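You operate a simulated robot arm through the tools that you are given. There is no shell and no other tool. Be economical: measure what you need, move in short steps, check, and stop when the job is done.

Carry out the task below with a simulated two-armed robot. There is one attempt and no reset: what you move stays moved.

JOB
Take the lid off the jar with the latest date on the top of the pouch bench and lay it down there.
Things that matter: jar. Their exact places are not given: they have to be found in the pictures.

It is judged by the outcome, as a careful person would: the job done as asked, and still so three seconds after it is handed in. It fails if anything else is knocked over, pushed out of place, dropped, spilled or broken. Lids that push on must go on centred and level and be pressed home; caps that screw on are set level and turned clockwise until they are tight.

ROBOT AND FRAMES
Two 7-joint arms with two-finger parallel grippers on one trunk, on a base that drives. Base frame: it is fixed to the floor where the robot stands at the start and does not move with it; the origin is under the middle of the robot, x ahead of it, y to its left, z up. Units: m, rad, N and s.
The left shoulder is at the start at [0.05, 0.161, 1.148], the right one opposite. With the tool pointing down near the work surface each hand reaches from about 0.18 to 0.68 m from the robot's upright axis, wherever it stands, measured 20 degrees to its own side. Payload 3.43 kg a hand.
Tool frame (each hand has its own): the origin (TCP) lies between the finger pads and is the grasp point; the fingertips stand 0.03 m ahead of it; z points along the fingers, y is the line along which they close. Largest opening 0.094 m; finger width 0.028, thickness 0.01; the body of the gripper, 0.05 by 0.096 m, starts 0.055 m behind the TCP.
Orientation is told as [roll, pitch, yaw] about the base's x, y, z axes, in that order, counted from this pose: with the fingers straight down and closing along the base's y, the tool's x points along the base's -x, its y along +y and its z along -z.

CONTROLS
- The arms move only by the tool nudge_tool. It takes "left_increments", "right_increments" or both (then of equal length, played together; a hand with none holds still); each is text: rows parted by semicolons, each of 7 numbers parted by spaces: the shift along the tool's x, y, z in units of 150 mm (1.0 is 150 mm), then the turn, a rotation vector about the tool's x, y, z in units of 120 degrees (1.0 is 120 degrees), then the finger opening in m, from 0 to 0.094. In form: tx ty tz ax ay az jaw; .... A call has 1 to 8 rows; each row is the pose to reach, as a shift and turn from the pose commanded when the call began, along the tool's axes at that moment. A call with a number of a shift or a turn outside -1 to 1 is refused whole. Rows are played at 5 a second. More than 0.05 m and 0.15 rad between two rows, or a gripper value outside its range, and nothing of the call is played. Where a pose cannot be reached the arm comes as near as it can. A force on the tool above 40 N (or 10 N above the force at the start of the call, whichever is more), or a blocked arm, ends the call early, and 0.2 s more pass. Each finger travels about 0.045 m/s and halts on what it meets, pressing with about 34 N; the grip force reading is that of the motor and also rises with nothing between the fingers. The clock runs only during rows and for 0.2 s after the last one: add rows that repeat a pose to give the fingers time. It gives the time, the measured TCP pose, the force on the tool (base axes), the opening and the grip force at its end, in the units of the frame above (readings bear some noise), with the torque about the TCP (base axes, N m) and any sound that the robot's microphone picked up.
- Cameras (640 x 400 px; columns grow to the right, rows downward): "scene" is now at [0.1416, -0.0124, 1.2803]; the picture's right is [-0.02, -1.00, 0.00], its down [-0.49, 0.01, -0.87] and it looks along [0.87, -0.02, -0.49] (base axes); focal length 285 px, centre (320, 200). "left" rides on the left gripper at [0.076, -0.014, -0.102] in its tool frame; the picture's right is [0.18, 0.98, 0.00], its down [-0.75, 0.14, -0.64] and it looks along [-0.63, 0.12, 0.77] (tool axes); focal length 243 px, centre (320, 200). "right" rides on the right gripper at [0.076, 0.014, -0.102] in its tool frame; the picture's right is [-0.18, 0.98, 0.00], its down [-0.75, -0.14, -0.64] and it looks along [-0.63, -0.12, 0.77] (tool axes); focal length 243 px, centre (320, 200).
- get_image(camera): a new picture of that camera. The clock stands still meanwhile.
- slide_trunk(by): slides the trunk up (or, below 0, down) by that many m; the arms and the scene camera ride with it, the base frame stays. It gives what a move gives, with no picture.
- base_move(legs): drives the robot by 1 to 6 legs, each [ahead, left, turn to the left] in m, m and rad, along the robot's own axes; the way and the turn of a leg run together, so that a leg with both is an arc; at most 1.5 m and 3.142 rad a leg. The arms and the cameras ride along, it lands a little off, and it stops where it bumps. It gives what a move gives.
- pan_tilt(pan, tilt): turns the head with the scene camera to pan (to the left, within 1.396 rad either way) and tilt (down, from -0.506 to 1.204), counted from straight ahead of the robot. It gives what a move gives.
- pixel_to_xyz(camera, pixels): for up to 12 pixels [column, row] of the newest picture of that camera ("zoom" is the newest enlarged one), the place [x, y, z] in the base frame of the surface seen there, good to about 0.002 m, but the place of the scene camera against the robot may be out by one fixed shift of up to 0.018 m in any direction. The clock stands still meanwhile.
- enlarge(camera, box): a new picture of the part [left, top, right, bottom] of that camera's present view, enlarged. The clock stands still meanwhile.
- finish_job(): hands the job in; it is judged then, once.

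Keep the steps short. Do not move on a guess: measure, check each grasp and each placing, and mend mistakes. In all there are 80 turns and 62 pictures (those below and enlarged ones count). Leave the grippers open and the arms clear of the work at the hand-in unless told otherwise, and finish with a single line.

The tools are called after "Request:" as name(argument=value, ...) on one line, values as JSON. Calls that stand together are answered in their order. nudge_tool: Moves the arms, as the interface text tells. Its arguments: {"type":"object","properties":{"left_increments":{"type":"string"},"right_increments":{"type":"string"}},"required":[]} The other tools are called the same way: slide_trunk (by) slides the trunk up or down; base_move (legs) drives the base; pan_tilt (pan, tilt) turns the head that bears the scene camera; get_image (camera) takes a picture; pixel_to_xyz (camera, pixels) gives the place of the surface under pixels of a picture; enlarge (camera, box) takes an enlarged picture of a part of a camera's view; finish_job () hands the job in.

At the start:

```text
clock: 0.0
left_tcp_pos: [0.3256, 0.1184, 1.1188]
left_tcp_rot: [0.0, -0.001, -0.001]
left_force: [-0.5, 0.5, 0.4]
left_moment: [-0.01, 0.02, -0.01]
left_finger_gap: 0.0942
left_gripper_force: 0.1
right_tcp_pos: [0.3736, -0.2297, 1.0685]
right_tcp_rot: [0.0, -0.001, 0.001]
right_force: [0.1, -0.5, -0.2]
right_moment: [-0.01, 0.01, 0.02]
right_finger_gap: 0.0941
right_gripper_force: 0.1
trunk travel left (down, up): [-0.175, 0.092]
robot x, y, heading: [-0.0001, -0.0017, 0.001]
head pan, tilt: [-0.023, 0.51]
```

scene: 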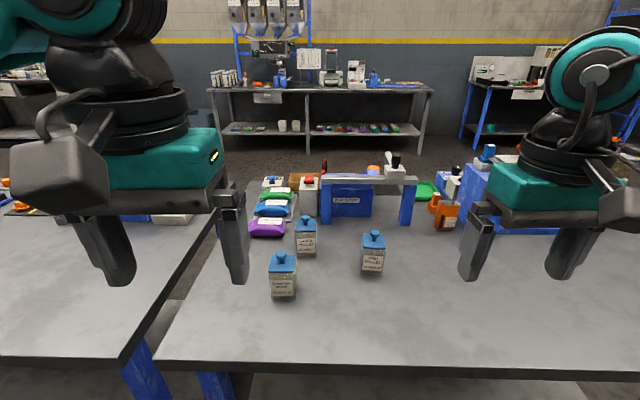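
right: 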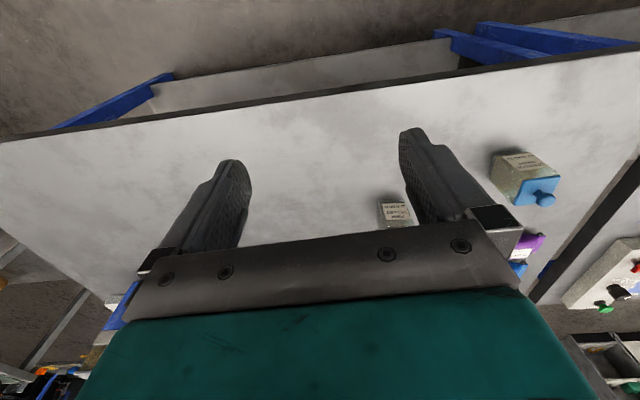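
left: 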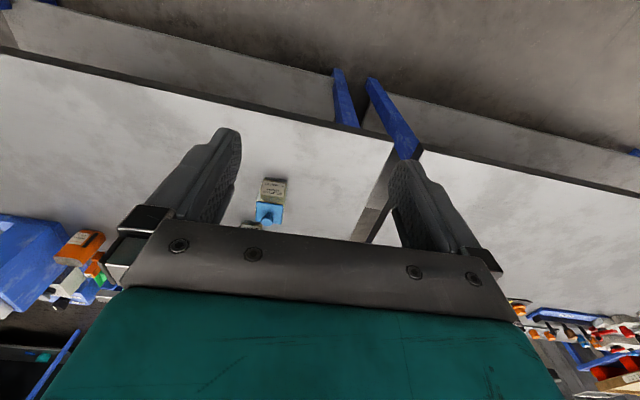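

I see three jars with blue lids near (283,275), (306,237) and (373,253). I'll enlarge them to read the labels, and look at the bench sign.

Request:
enlarge(camera="scene", box=[250, 205, 410, 305])

Request:
enlarge(camera="scene", box=[240, 145, 480, 295])

```text
4.00 times, centred on (330, 255) of scene
```

zoom: 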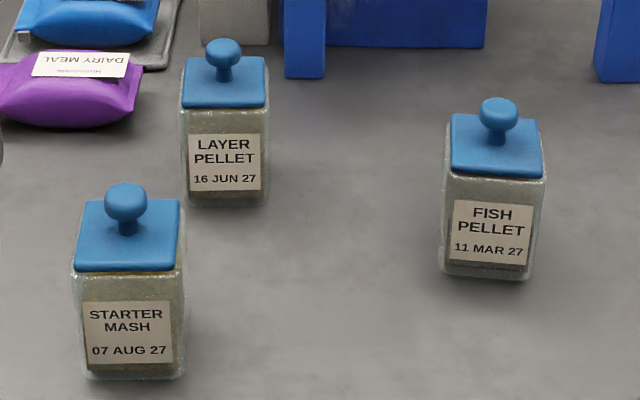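

```text
2.67 times, centred on (360, 220) of scene
```

zoom: 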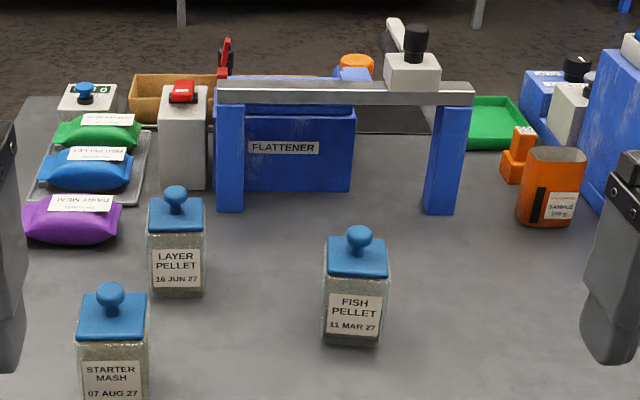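

Starter Mash, 07 AUG 27, is the latest of these three. Before acting I'll look around for other jars and bench signs.

Request:
pan_tilt(pan=-0.8, tilt=0.5)

Request:
get_image(camera="scene")

Request:
pan_tilt(pan=0.8, tilt=0.5)

Request:
get_image(camera="scene")

Request:
pan_tilt(pan=0.0, tilt=0.2)

Request:
enlarge(camera="scene", box=[180, 100, 460, 275])

```text
clock: 1.1
left_tcp_pos: [0.3253, 0.1183, 1.1174]
left_tcp_rot: [-0.001, 0.0, -0.001]
left_force: [-1.0, 0.6, 0.7]
left_moment: [0.0, 0.02, 0.01]
left_finger_gap: 0.094
left_gripper_force: 0.0
right_tcp_pos: [0.3742, -0.2304, 1.0688]
right_tcp_rot: [0.0, 0.001, -0.001]
right_force: [-0.1, 0.2, 0.1]
right_moment: [0.0, 0.01, 0.0]
right_finger_gap: 0.094
right_gripper_force: 0.0
trunk travel left (down, up): [-0.175, 0.092]
robot x, y, heading: [-0.0018, -0.001, -0.0]
head pan, tilt: [-0.799, 0.499]
```

```text
56 pictures are left
```

scene: 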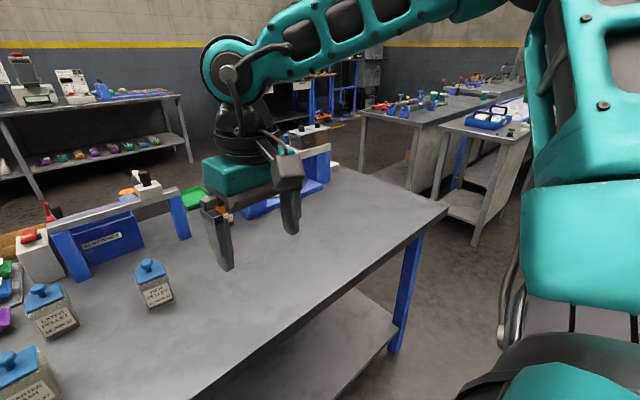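

```text
clock: 2.8
left_tcp_pos: [0.3255, 0.1177, 1.1175]
left_tcp_rot: [0.0, 0.0, -0.001]
left_force: [0.5, 0.3, 0.0]
left_moment: [-0.01, 0.0, -0.03]
left_finger_gap: 0.094
left_gripper_force: 0.1
right_tcp_pos: [0.372, -0.2296, 1.0688]
right_tcp_rot: [0.001, 0.001, -0.001]
right_force: [-0.1, 0.3, 0.2]
right_moment: [-0.01, 0.02, 0.02]
right_finger_gap: 0.0937
right_gripper_force: 0.0
trunk travel left (down, up): [-0.175, 0.092]
robot x, y, heading: [-0.0021, -0.0003, 0.001]
head pan, tilt: [0.799, 0.499]
```

```text
55 pictures are left
```

scene: 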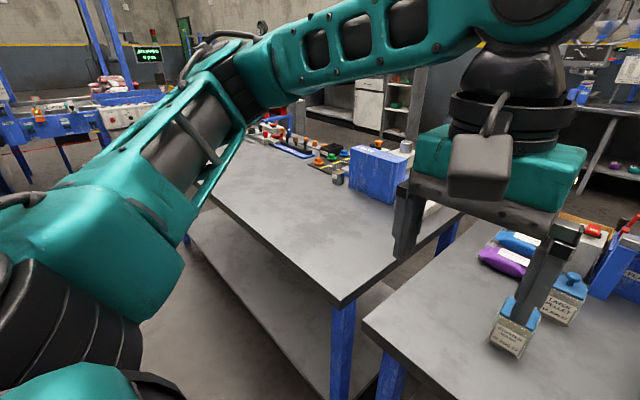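

```text
clock: 3.9
left_tcp_pos: [0.3261, 0.1176, 1.1181]
left_tcp_rot: [-0.001, 0.0, -0.001]
left_force: [-0.1, -0.2, -1.1]
left_moment: [0.0, -0.01, 0.0]
left_finger_gap: 0.0938
left_gripper_force: 0.0
right_tcp_pos: [0.374, -0.2309, 1.0689]
right_tcp_rot: [0.0, 0.001, -0.001]
right_force: [0.0, -0.1, -0.5]
right_moment: [0.01, 0.0, -0.02]
right_finger_gap: 0.094
right_gripper_force: 0.2
trunk travel left (down, up): [-0.175, 0.092]
robot x, y, heading: [0.0014, 0.003, -0.002]
head pan, tilt: [0.0, 0.201]
```

```text
2.29 times, centred on (320, 188) of scene
```

zoom: 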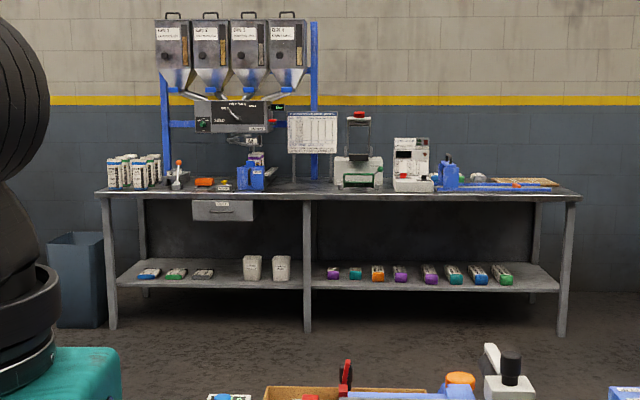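

The only jars are on this bench, the one with the pouches. Target: Starter Mash (07 AUG 27). I'll tilt the head back down and measure it.

Request:
pan_tilt(pan=0.0, tilt=0.7)

Request:
get_image(camera="scene")

Request:
enlarge(camera="scene", box=[220, 130, 380, 230])

```text
clock: 4.8
left_tcp_pos: [0.3262, 0.1187, 1.1195]
left_tcp_rot: [-0.001, 0.0, 0.001]
left_force: [-0.2, -0.5, 0.2]
left_moment: [0.01, 0.03, -0.01]
left_finger_gap: 0.0943
left_gripper_force: 0.1
right_tcp_pos: [0.3739, -0.2302, 1.068]
right_tcp_rot: [0.0, 0.0, -0.001]
right_force: [-0.4, 0.2, 0.7]
right_moment: [0.0, 0.0, -0.02]
right_finger_gap: 0.094
right_gripper_force: 0.1
trunk travel left (down, up): [-0.175, 0.092]
robot x, y, heading: [0.0008, -0.0005, 0.0]
head pan, tilt: [0.0, 0.7]
```

```text
53 pictures are left
```

scene: 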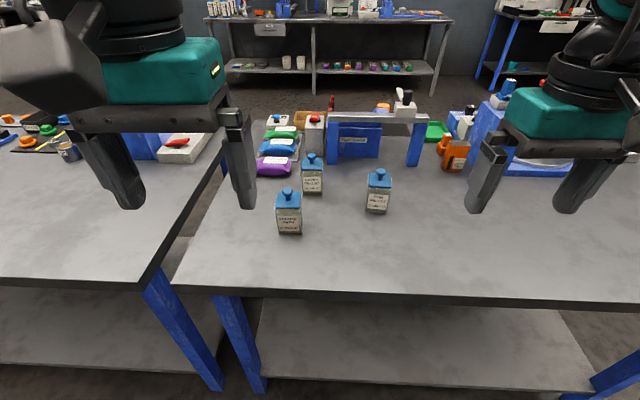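

```text
4.00 times, centred on (300, 180) of scene
```

zoom: 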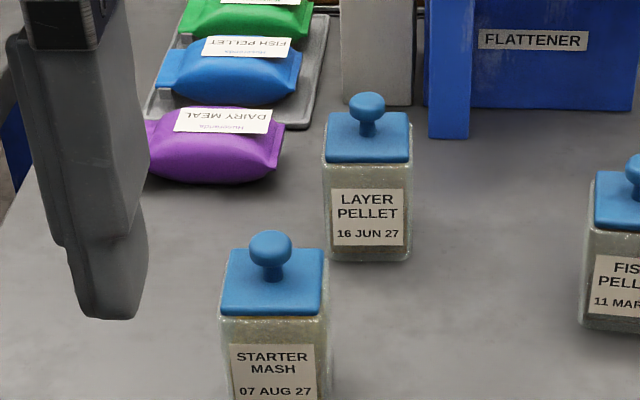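

The Starter Mash lid is at zoom (272,275), knob at (270,245). Measuring knob, lid corners, neighbours and table spots.

Request:
pixel_to_xyz(camera="zoom", pixels=[[270, 237], [253, 247], [288, 247], [230, 252], [318, 254], [224, 308], [318, 308], [272, 305], [366, 98], [335, 118], [405, 118], [275, 345]])

Request:
pixel_to_xyz(camera="scene", pixels=[[270, 200], [320, 240], [250, 250], [290, 235], [345, 215], [240, 200], [388, 173], [180, 275], [340, 286], [290, 226]])

```text
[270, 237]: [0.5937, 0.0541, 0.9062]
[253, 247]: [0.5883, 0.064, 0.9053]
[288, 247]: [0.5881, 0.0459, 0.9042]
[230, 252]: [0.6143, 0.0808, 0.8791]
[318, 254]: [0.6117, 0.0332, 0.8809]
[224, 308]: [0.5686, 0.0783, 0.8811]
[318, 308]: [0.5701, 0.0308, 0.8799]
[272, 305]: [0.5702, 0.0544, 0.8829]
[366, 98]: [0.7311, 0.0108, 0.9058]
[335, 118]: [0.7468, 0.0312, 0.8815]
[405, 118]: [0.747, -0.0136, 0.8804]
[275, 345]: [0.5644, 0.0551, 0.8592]
```

```text
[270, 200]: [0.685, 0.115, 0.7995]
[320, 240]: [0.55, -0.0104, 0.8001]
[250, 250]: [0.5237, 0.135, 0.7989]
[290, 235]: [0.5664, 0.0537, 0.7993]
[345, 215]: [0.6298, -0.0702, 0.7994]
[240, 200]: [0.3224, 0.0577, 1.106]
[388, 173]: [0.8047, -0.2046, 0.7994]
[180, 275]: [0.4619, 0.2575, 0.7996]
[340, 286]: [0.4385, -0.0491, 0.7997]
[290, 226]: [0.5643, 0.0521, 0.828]
```

The jar is about 0.05 m square, lid top z≈0.882, knob top ≈0.906 near (0.592, 0.055). I'll bring the left hand behind it so its wrist camera can measure the knob without the scene camera's offset.

Request:
nudge_tool(left_increments="-0.2 -0.1 0.11 0 0 0 0.06; -0.4 -0.2 0.23 0 0 0 0.06; -0.6 -0.3 0.35 0 0 0 0.06; -0.8 -0.42 0.467 0 0 0 0.06; -0.8 -0.42 0.467 0 0 0 0.06")

Request:
get_image(camera="left")

```text
clock: 6.0
left_tcp_pos: [0.4465, 0.054, 1.0455]
left_tcp_rot: [0.001, 0.0, 0.0]
left_force: [-0.7, 0.0, 0.6]
left_moment: [-0.02, 0.0, 0.03]
left_finger_gap: 0.0602
left_gripper_force: 0.1
right_tcp_pos: [0.3741, -0.2297, 1.0678]
right_tcp_rot: [-0.001, 0.0, 0.001]
right_force: [0.2, 0.7, 0.5]
right_moment: [0.02, -0.02, -0.01]
right_finger_gap: 0.094
right_gripper_force: 0.0
trunk travel left (down, up): [-0.175, 0.092]
robot x, y, heading: [-0.0014, 0.0029, -0.001]
head pan, tilt: [0.0, 0.7]
```

```text
51 pictures are left
```

left: 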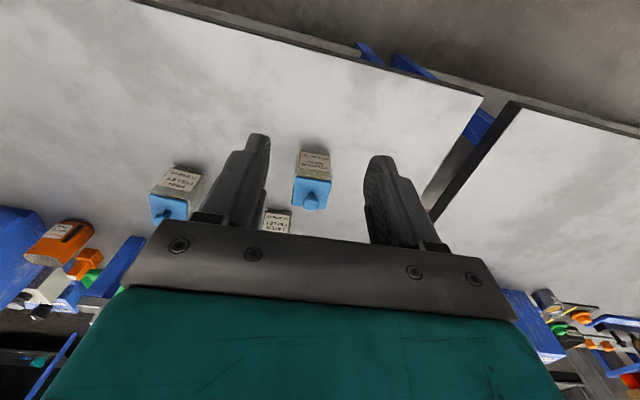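

The target jar is between the fingers in view, knob near (311,203). Enlarging for measurement.

Request:
enlarge(camera="left", box=[272, 145, 352, 220])

```text
5.33 times, centred on (312, 182) of left
```

zoom: 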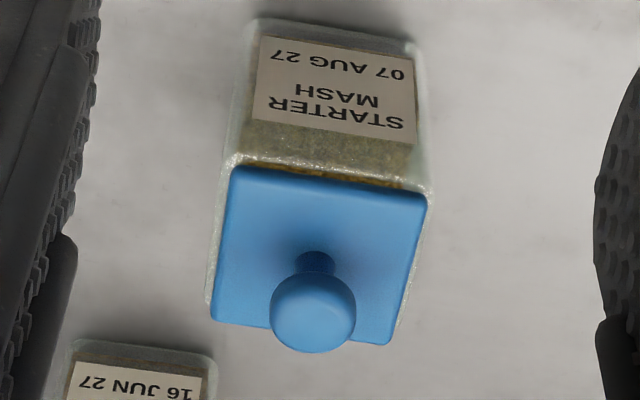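

Request:
pixel_to_xyz(camera="zoom", pixels=[[313, 325], [313, 300], [278, 315], [348, 315], [238, 175], [420, 205], [218, 312], [386, 335], [316, 256], [500, 150], [320, 220], [313, 345]])

```text
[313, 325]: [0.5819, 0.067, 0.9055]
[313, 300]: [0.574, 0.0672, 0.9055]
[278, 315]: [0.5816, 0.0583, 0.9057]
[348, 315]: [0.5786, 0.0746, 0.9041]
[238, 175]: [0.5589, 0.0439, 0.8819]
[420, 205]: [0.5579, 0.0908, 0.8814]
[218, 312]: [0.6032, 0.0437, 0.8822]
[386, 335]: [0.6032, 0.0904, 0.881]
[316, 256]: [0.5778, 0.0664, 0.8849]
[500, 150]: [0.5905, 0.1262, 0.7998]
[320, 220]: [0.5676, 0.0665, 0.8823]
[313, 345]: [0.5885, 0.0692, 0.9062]
```

From the wrist camera the lid is centred at (0.581, 0.067), square to the axes, knob top z 0.906, lid top 0.882. Next I go above it at z≈0.97.

Request:
nudge_tool(left_increments="-0.3 0.03 0 0 0 0 0.06; -0.6 0.06 0 0 0 0 0.06; -0.897 0.087 0 0 0 0 0.06; -0.897 0.087 0.25 0 0 0 0.06; -0.897 0.087 0.5 0 0 0 0.06; -0.897 0.087 0.5 0 0 0 0.06")

Request:
get_image(camera="left")

Request:
get_image(camera="scene")

```text
clock: 7.5
left_tcp_pos: [0.5802, 0.0684, 0.9715]
left_tcp_rot: [0.0, 0.0, 0.001]
left_force: [-0.5, -1.2, -0.2]
left_moment: [0.0, 0.01, 0.0]
left_finger_gap: 0.06
left_gripper_force: 0.0
right_tcp_pos: [0.373, -0.2305, 1.0687]
right_tcp_rot: [-0.001, 0.0, 0.001]
right_force: [0.1, -0.2, -0.2]
right_moment: [0.0, -0.02, 0.04]
right_finger_gap: 0.0939
right_gripper_force: 0.1
trunk travel left (down, up): [-0.175, 0.092]
robot x, y, heading: [-0.0016, 0.0006, -0.002]
head pan, tilt: [0.0, 0.7]
```

```text
49 pictures are left
```

left: 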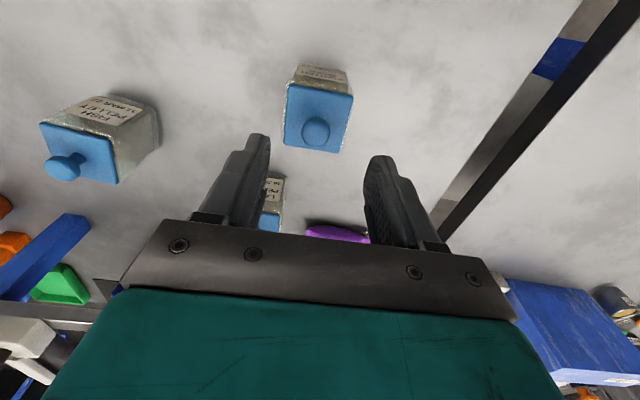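

```text
48 pictures are left
```

scene: 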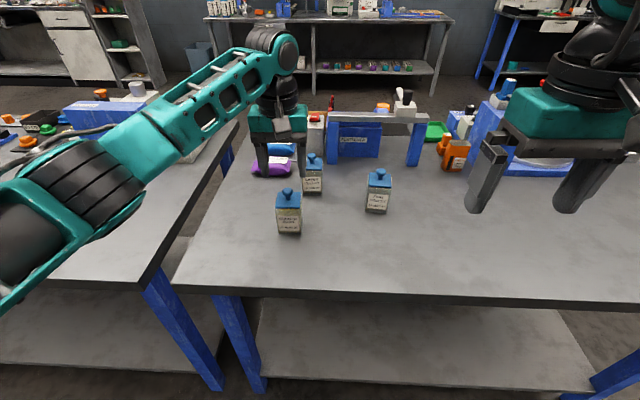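

The hand looks a bit further than the jar in the scene view, so I'll check it: re-measure knob from the wrist camera now, and fingers in the scene camera.

Request:
pixel_to_xyz(camera="left", pixels=[[316, 132], [308, 128], [326, 128], [290, 88], [350, 98], [286, 143], [336, 150], [262, 140], [380, 162]])

Request:
enlarge(camera="scene", box=[230, 110, 358, 190])

```text
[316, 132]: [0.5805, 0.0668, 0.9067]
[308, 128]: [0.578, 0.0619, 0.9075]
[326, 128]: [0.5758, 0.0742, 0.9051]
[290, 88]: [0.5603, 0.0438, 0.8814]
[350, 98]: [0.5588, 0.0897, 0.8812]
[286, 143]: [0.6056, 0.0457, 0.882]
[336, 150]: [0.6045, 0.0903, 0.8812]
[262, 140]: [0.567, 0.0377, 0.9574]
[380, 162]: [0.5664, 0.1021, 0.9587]
```

```text
5.00 times, centred on (294, 150) of scene
```

zoom: 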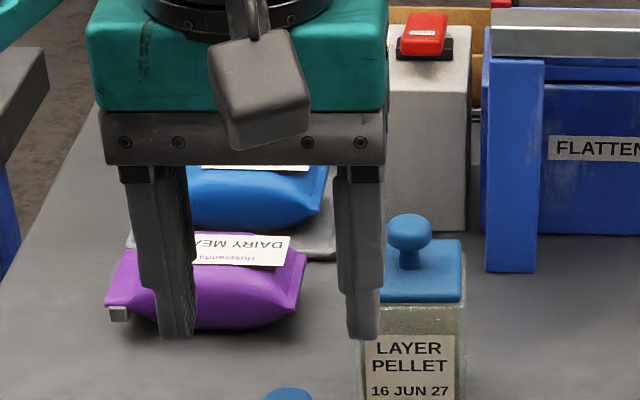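

Request:
pixel_to_xyz(camera="zoom", pixels=[[178, 325], [362, 325], [178, 300], [350, 300], [288, 393]])

```text
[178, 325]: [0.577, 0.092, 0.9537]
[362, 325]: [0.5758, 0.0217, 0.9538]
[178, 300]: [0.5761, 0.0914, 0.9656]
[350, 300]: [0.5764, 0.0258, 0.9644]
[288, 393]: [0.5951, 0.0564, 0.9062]
```

Both cameras agree (scene offset about +0.011, −0.012); the hand is over the knob. Descend to TCP z≈0.915, fingertips just above the lid plate.

Request:
nudge_tool(left_increments="-0.005 -0.008 0.13 0 0 0 0.05; -0.005 -0.008 0.26 0 0 0 0.05; -0.005 -0.008 0.375 0 0 0 0.05; -0.005 -0.008 0.375 0 0 0 0.05")

Request:
enlarge(camera="scene", box=[230, 150, 358, 240])

Request:
get_image(camera="left")

```text
clock: 8.4
left_tcp_pos: [0.5794, 0.0684, 0.9159]
left_tcp_rot: [0.0, 0.001, 0.001]
left_force: [0.7, -0.2, -0.9]
left_moment: [0.02, -0.01, -0.02]
left_finger_gap: 0.0501
left_gripper_force: 0.0
right_tcp_pos: [0.3741, -0.2305, 1.0691]
right_tcp_rot: [0.0, 0.0, 0.001]
right_force: [-0.3, 0.3, -0.5]
right_moment: [-0.03, -0.04, 0.02]
right_finger_gap: 0.0941
right_gripper_force: 0.2
trunk travel left (down, up): [-0.175, 0.092]
robot x, y, heading: [-0.002, -0.0026, -0.005]
head pan, tilt: [0.0, 0.7]
```

```text
4.44 times, centred on (294, 195) of scene
```

zoom: 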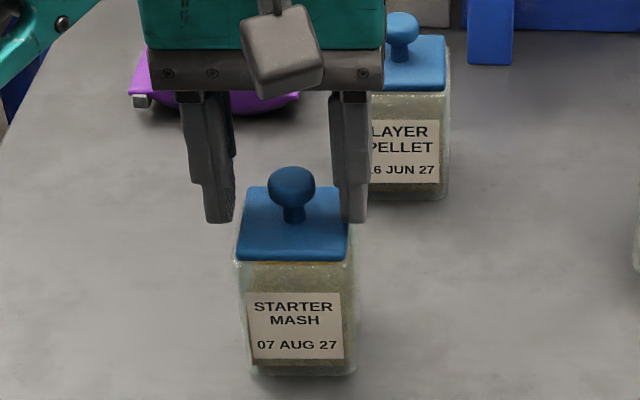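

```text
45 pictures are left
```

left: 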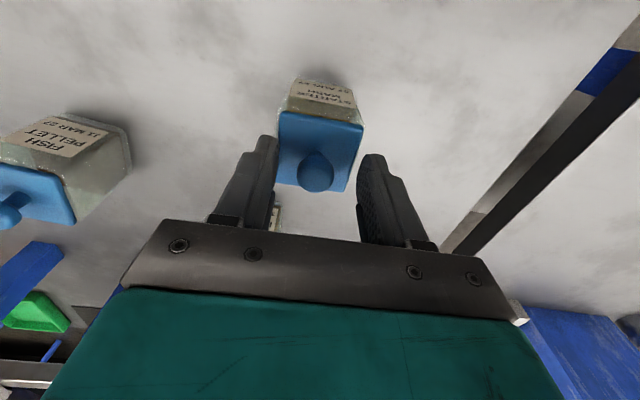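

Fingers straddle the knob, with tips about 4 mm above the lid plate. Now close.

Request:
nudge_tool(left_increments="-0.008 -0.008 0.01 0 0 0 0.03; -0.008 -0.008 0.01 0 0 0 0.01; -0.008 -0.008 0.01 0 0 0 0.01; -0.008 -0.008 0.01 0 0 0 0.0; -0.008 -0.008 0.01 0 0 0 0.0; -0.008 -0.008 0.01 0 0 0 0.0")

Request:
enlarge(camera="scene", box=[230, 150, 358, 240])

```text
clock: 9.8
left_tcp_pos: [0.5816, 0.0665, 0.9149]
left_tcp_rot: [0.001, 0.001, 0.0]
left_force: [-0.2, -1.1, 0.9]
left_moment: [-0.03, -0.03, 0.03]
left_finger_gap: 0.0163
left_gripper_force: 34.7
right_tcp_pos: [0.3727, -0.2312, 1.068]
right_tcp_rot: [0.0, -0.001, 0.001]
right_force: [-0.8, 0.1, 0.3]
right_moment: [0.01, -0.02, 0.0]
right_finger_gap: 0.0941
right_gripper_force: 0.1
trunk travel left (down, up): [-0.175, 0.092]
robot x, y, heading: [0.0026, -0.0011, -0.002]
head pan, tilt: [0.0, 0.7]
```

```text
4.44 times, centred on (294, 195) of scene
```

zoom: 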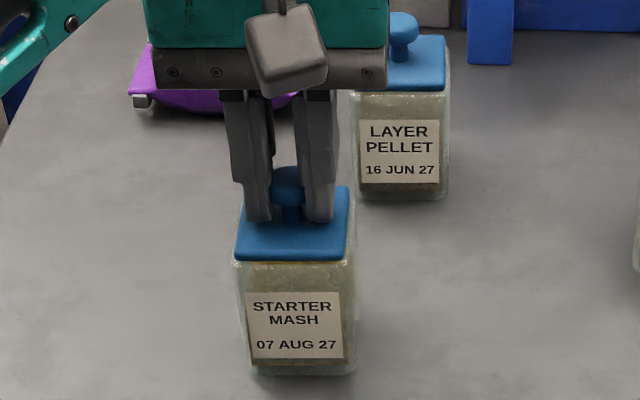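

The grip on the knob is firm (gap 16.3 mm, 34.7 N). I'll raise gently by 6 mm, reading the force.

Request:
nudge_tool(left_increments="0 0 -0.01 0 0 0 0; 0 0 -0.02 0 0 0 0; 0 0 -0.03 0 0 0 0; 0 0 -0.04 0 0 0 0; 0 0 -0.04 0 0 0 0")

Request:
enlarge(camera="scene", box=[230, 150, 358, 240])

```text
clock: 11.1
left_tcp_pos: [0.5819, 0.065, 0.9215]
left_tcp_rot: [0.0, 0.001, 0.0]
left_force: [-0.2, 0.0, -0.6]
left_moment: [0.0, 0.03, 0.0]
left_finger_gap: 0.0164
left_gripper_force: 34.2
right_tcp_pos: [0.3742, -0.2301, 1.0677]
right_tcp_rot: [-0.001, -0.001, 0.0]
right_force: [-0.2, -0.5, 0.3]
right_moment: [0.01, 0.0, 0.0]
right_finger_gap: 0.0941
right_gripper_force: 0.1
trunk travel left (down, up): [-0.175, 0.092]
robot x, y, heading: [0.0022, -0.0016, 0.0]
head pan, tilt: [0.0, 0.7]
heard: snap
```

```text
4.44 times, centred on (294, 195) of scene
```

zoom: 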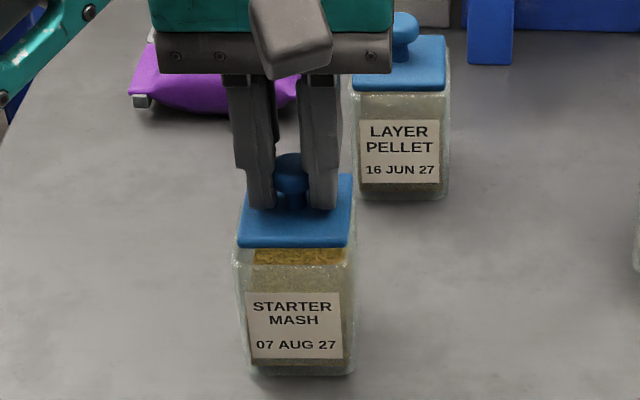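

The lid snapped off and the jar stayed put. Raise another 75 mm and look at the lid and jar.

Request:
nudge_tool(left_increments="0 0 -0.1 0 0 0 0; 0 0 -0.2 0 0 0 0; 0 0 -0.35 0 0 0 0; 0 0 -0.5 0 0 0 0; 0 0 -0.5 0 0 0 0")

Request:
enlarge(camera="scene", box=[214, 120, 374, 240])

Request:
pixel_to_xyz(camera="scene", pixels=[[253, 255], [235, 250], [220, 250], [200, 250], [265, 230], [250, 270]])

```text
clock: 12.2
left_tcp_pos: [0.5829, 0.063, 0.9966]
left_tcp_rot: [0.001, 0.0, 0.0]
left_force: [0.9, -0.5, -0.3]
left_moment: [0.0, 0.02, 0.01]
left_finger_gap: 0.0165
left_gripper_force: 34.2
right_tcp_pos: [0.3744, -0.2303, 1.0682]
right_tcp_rot: [0.001, -0.001, 0.0]
right_force: [0.4, 0.1, -0.8]
right_moment: [-0.01, -0.01, 0.03]
right_finger_gap: 0.0939
right_gripper_force: 0.1
trunk travel left (down, up): [-0.175, 0.092]
robot x, y, heading: [-0.0079, -0.0028, -0.001]
head pan, tilt: [0.0, 0.7]
```

```text
3.33 times, centred on (294, 180) of scene
```

zoom: 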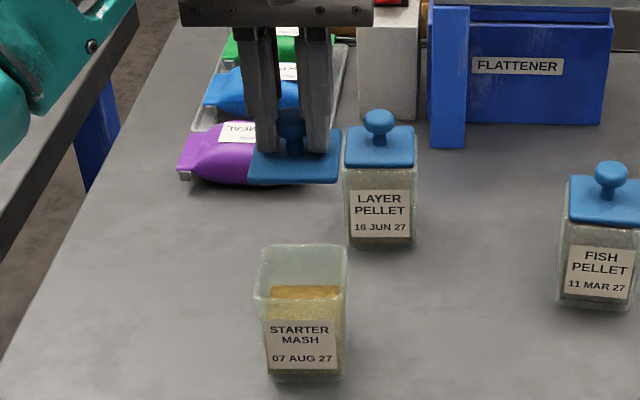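

```text
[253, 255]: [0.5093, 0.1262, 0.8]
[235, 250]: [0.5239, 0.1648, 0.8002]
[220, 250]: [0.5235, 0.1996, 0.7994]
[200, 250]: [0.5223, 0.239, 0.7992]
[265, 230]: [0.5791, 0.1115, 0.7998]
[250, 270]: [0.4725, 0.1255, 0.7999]
```

The jar is open and standing, and the lid hangs level. Clear tabletop at about (0.50, 0.16): move over there at height.

Request:
nudge_tool(left_increments="0.13 0.16 0 0 0 0 0; 0.27 0.32 0 0 0 0 0; 0.41 0.48 0 0 0 0 0; 0.553 0.647 0 0 0 0 0; 0.553 0.647 0.2 0 0 0 0; 0.553 0.647 0.45 0 0 0 0; 0.553 0.647 0.65 0 0 0 0; 0.553 0.647 0.65 0 0 0 0")

Request:
enlarge(camera="scene", box=[180, 150, 340, 280])

Request:
get_image(camera="left")

```text
clock: 14.1
left_tcp_pos: [0.5019, 0.1612, 0.8976]
left_tcp_rot: [-0.001, 0.0, 0.002]
left_force: [-0.7, -0.9, -0.2]
left_moment: [0.01, 0.0, 0.0]
left_finger_gap: 0.0163
left_gripper_force: 34.1
right_tcp_pos: [0.3741, -0.2289, 1.0674]
right_tcp_rot: [0.0, 0.0, 0.0]
right_force: [0.2, 0.9, 0.4]
right_moment: [0.05, 0.01, 0.02]
right_finger_gap: 0.0941
right_gripper_force: 0.1
trunk travel left (down, up): [-0.175, 0.092]
robot x, y, heading: [0.0007, 0.0008, -0.002]
head pan, tilt: [0.0, 0.7]
```

```text
3.08 times, centred on (260, 215) of scene
```

zoom: 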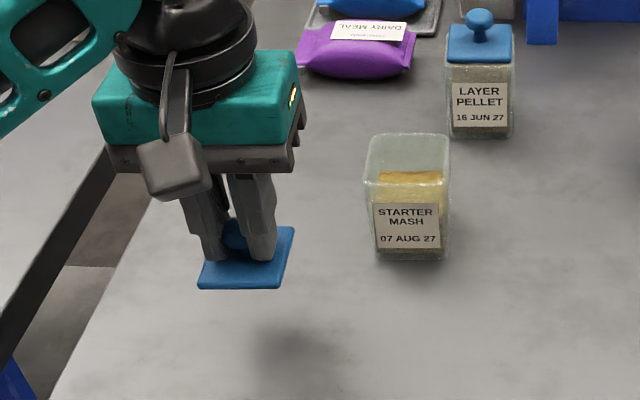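

```text
40 pictures are left
```

left: 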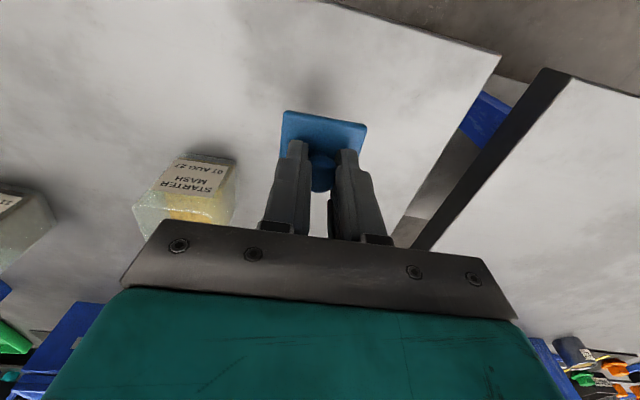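

The lid bottom is at about z 0.858, above clear table, 0.25-ish edge well off. Descend in fine steps, watching force.

Request:
nudge_tool(left_increments="0 0 0.1 0 0 0 0; 0 0 0.2 0 0 0 0; 0 0 0.28 0 0 0 0; 0 0 0.3 0 0 0 0; 0 0 0.32 0 0 0 0; 0 0 0.34 0 0 0 0; 0 0 0.35 0 0 0 0; 0 0 0.35 0 0 0 0")

Request:
enlarge(camera="scene", box=[180, 190, 300, 280])

```text
clock: 15.8
left_tcp_pos: [0.4984, 0.1606, 0.8457]
left_tcp_rot: [-0.002, 0.0, 0.001]
left_force: [0.4, 0.0, -0.1]
left_moment: [-0.01, 0.01, 0.03]
left_finger_gap: 0.0166
left_gripper_force: 34.1
right_tcp_pos: [0.3743, -0.2298, 1.0686]
right_tcp_rot: [0.0, -0.001, 0.0]
right_force: [0.1, 0.4, 0.7]
right_moment: [-0.02, 0.02, 0.02]
right_finger_gap: 0.0941
right_gripper_force: 0.0
trunk travel left (down, up): [-0.175, 0.092]
robot x, y, heading: [-0.0006, -0.0015, -0.003]
head pan, tilt: [0.0, 0.7]
```

```text
4.44 times, centred on (240, 235) of scene
```

zoom: 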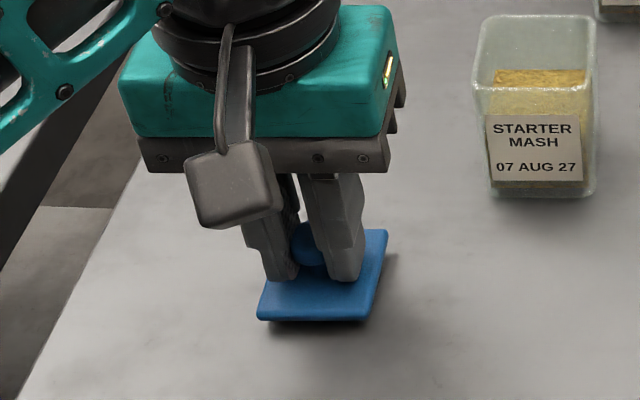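

Still a few mm clear of the table, with no force. Continue in 1 mm steps.

Request:
nudge_tool(left_increments="0 0 0.007 0 0 0 0; 0 0 0.014 0 0 0 0; 0 0 0.021 0 0 0 0; 0 0 0.028 0 0 0 0; 0 0 0.035 0 0 0 0; 0 0 0.035 0 0 0 0")

Request:
enlarge(camera="left", box=[240, 60, 400, 220])

```text
clock: 17.2
left_tcp_pos: [0.4993, 0.1614, 0.843]
left_tcp_rot: [0.0, -0.001, -0.001]
left_force: [0.6, -0.2, 0.5]
left_moment: [0.0, -0.01, -0.06]
left_finger_gap: 0.0162
left_gripper_force: 34.3
right_tcp_pos: [0.3742, -0.2298, 1.0695]
right_tcp_rot: [0.001, 0.0, -0.001]
right_force: [-0.6, -0.5, 0.6]
right_moment: [-0.02, -0.02, 0.02]
right_finger_gap: 0.094
right_gripper_force: 0.1
trunk travel left (down, up): [-0.175, 0.092]
robot x, y, heading: [-0.0012, 0.0, -0.001]
head pan, tilt: [0.0, 0.7]
```

```text
2.50 times, centred on (320, 140) of left
```

zoom: 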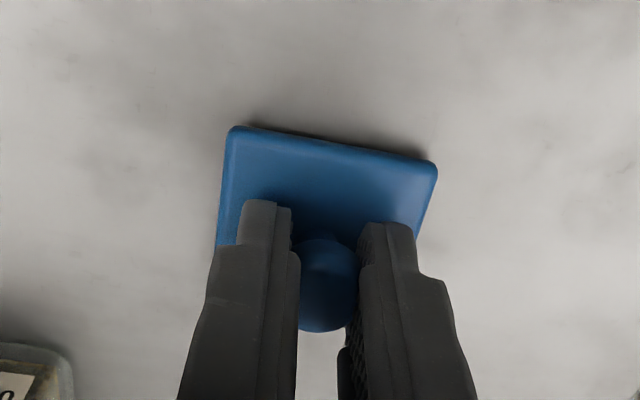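

Still no contact force. Continue 1 mm steps.

Request:
nudge_tool(left_increments="0 0 0.007 0 0 0 0; 0 0 0.014 0 0 0 0; 0 0 0.021 0 0 0 0; 0 0 0.021 0 0 0 0")

Request:
pixel_to_xyz(camera="left", pixels=[[334, 115], [310, 112], [330, 90], [305, 130]])

```text
clock: 18.2
left_tcp_pos: [0.4987, 0.1615, 0.8389]
left_tcp_rot: [0.0, -0.002, 0.0]
left_force: [-1.1, -2.3, 8.5]
left_moment: [0.13, 0.04, -0.03]
left_finger_gap: 0.0165
left_gripper_force: 33.8
right_tcp_pos: [0.3738, -0.23, 1.0698]
right_tcp_rot: [0.001, -0.001, 0.002]
right_force: [-0.2, 0.0, 0.7]
right_moment: [0.03, 0.02, 0.01]
right_finger_gap: 0.094
right_gripper_force: 0.0
trunk travel left (down, up): [-0.175, 0.092]
robot x, y, heading: [-0.0008, -0.0013, 0.003]
head pan, tilt: [0.0, 0.7]
```

```text
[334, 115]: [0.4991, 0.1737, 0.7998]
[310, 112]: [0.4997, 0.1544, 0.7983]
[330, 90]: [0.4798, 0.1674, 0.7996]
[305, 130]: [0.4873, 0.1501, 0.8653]
```

The lid rests on the table (8.5 N up at z 0.839). Open the fingers in place.

Request:
nudge_tool(left_increments="0 0 -0.004 0 0 0 0.03; 0 0 -0.004 0 0 0 0.045; 0 0 -0.004 0 0 0 0.045; 0 0 -0.004 0 0 0 0.045")

Request:
enlarge(camera="scene", box=[180, 190, 300, 280])

```text
clock: 19.2
left_tcp_pos: [0.4998, 0.1629, 0.8383]
left_tcp_rot: [-0.001, 0.0, 0.002]
left_force: [-0.8, 0.3, 0.3]
left_moment: [0.01, 0.0, 0.01]
left_finger_gap: 0.0447
left_gripper_force: 0.0
right_tcp_pos: [0.3734, -0.2289, 1.0682]
right_tcp_rot: [0.0, 0.0, -0.002]
right_force: [0.6, 0.2, 0.7]
right_moment: [-0.01, 0.02, 0.01]
right_finger_gap: 0.0938
right_gripper_force: 0.0
trunk travel left (down, up): [-0.175, 0.092]
robot x, y, heading: [-0.0007, -0.0005, -0.0]
head pan, tilt: [0.0, 0.7]
```

```text
4.44 times, centred on (240, 235) of scene
```

zoom: 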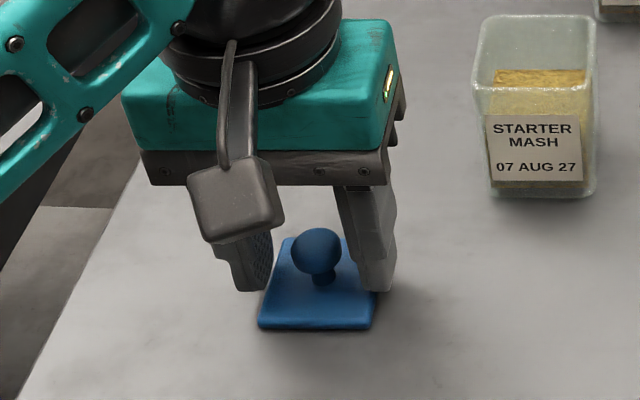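

The lid sits flat and free. Raise the hand straight up, then back toward the robot.

Request:
nudge_tool(left_increments="0 0 -0.2 0 0 0 0.045; 0 0 -0.5 0 0 0 0.045; 0 0 -0.8 0 0 0 0.06; 0 0 -1 0 0 0 0.08; 0.3 0 -1 0 0 0 0.09; 0.6 0 -1 0 0 0 0.09; 0.8 0 -1 0 0 0 0.09; 0.8 0 -1 0 0 0 0.09")

Request:
get_image(camera="scene")

Request:
enlarge(camera="scene", box=[180, 140, 400, 280])

```text
clock: 21.1
left_tcp_pos: [0.377, 0.1604, 0.9886]
left_tcp_rot: [0.002, -0.001, 0.0]
left_force: [-0.6, -0.5, 0.6]
left_moment: [-0.01, 0.0, 0.01]
left_finger_gap: 0.0898
left_gripper_force: 0.0
right_tcp_pos: [0.3746, -0.2296, 1.0676]
right_tcp_rot: [0.002, 0.001, 0.0]
right_force: [-0.3, -0.2, 0.2]
right_moment: [0.02, -0.02, 0.03]
right_finger_gap: 0.094
right_gripper_force: 0.1
trunk travel left (down, up): [-0.175, 0.092]
robot x, y, heading: [0.0031, 0.002, -0.002]
head pan, tilt: [0.0, 0.7]
```

```text
36 pictures are left
```

scene: 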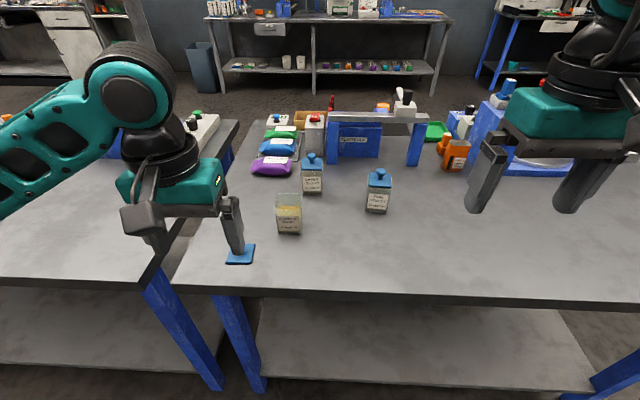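

```text
2.86 times, centred on (290, 210) of scene
```

zoom: 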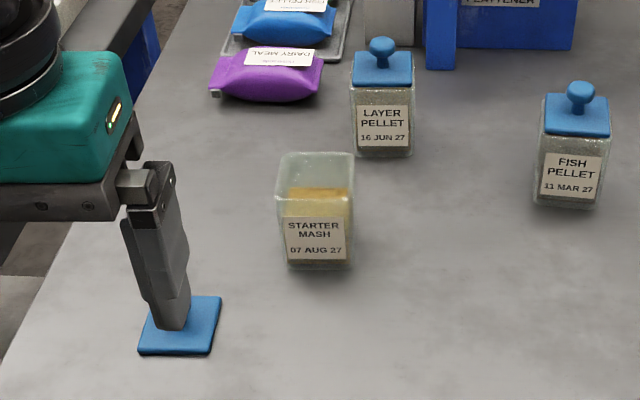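

The lid lies flat on the bench, the jar stands open and undisturbed, and the hand is clear with its gripper open. Handing in.

Request:
finish_job()

```text
The job is handed in.
```

I took the lid off the Starter Mash jar (07 AUG 27, the latest date of the three jars) and laid it flat, knob up, on the pouch bench; the jar is still standing where it was and nothing else was touched.
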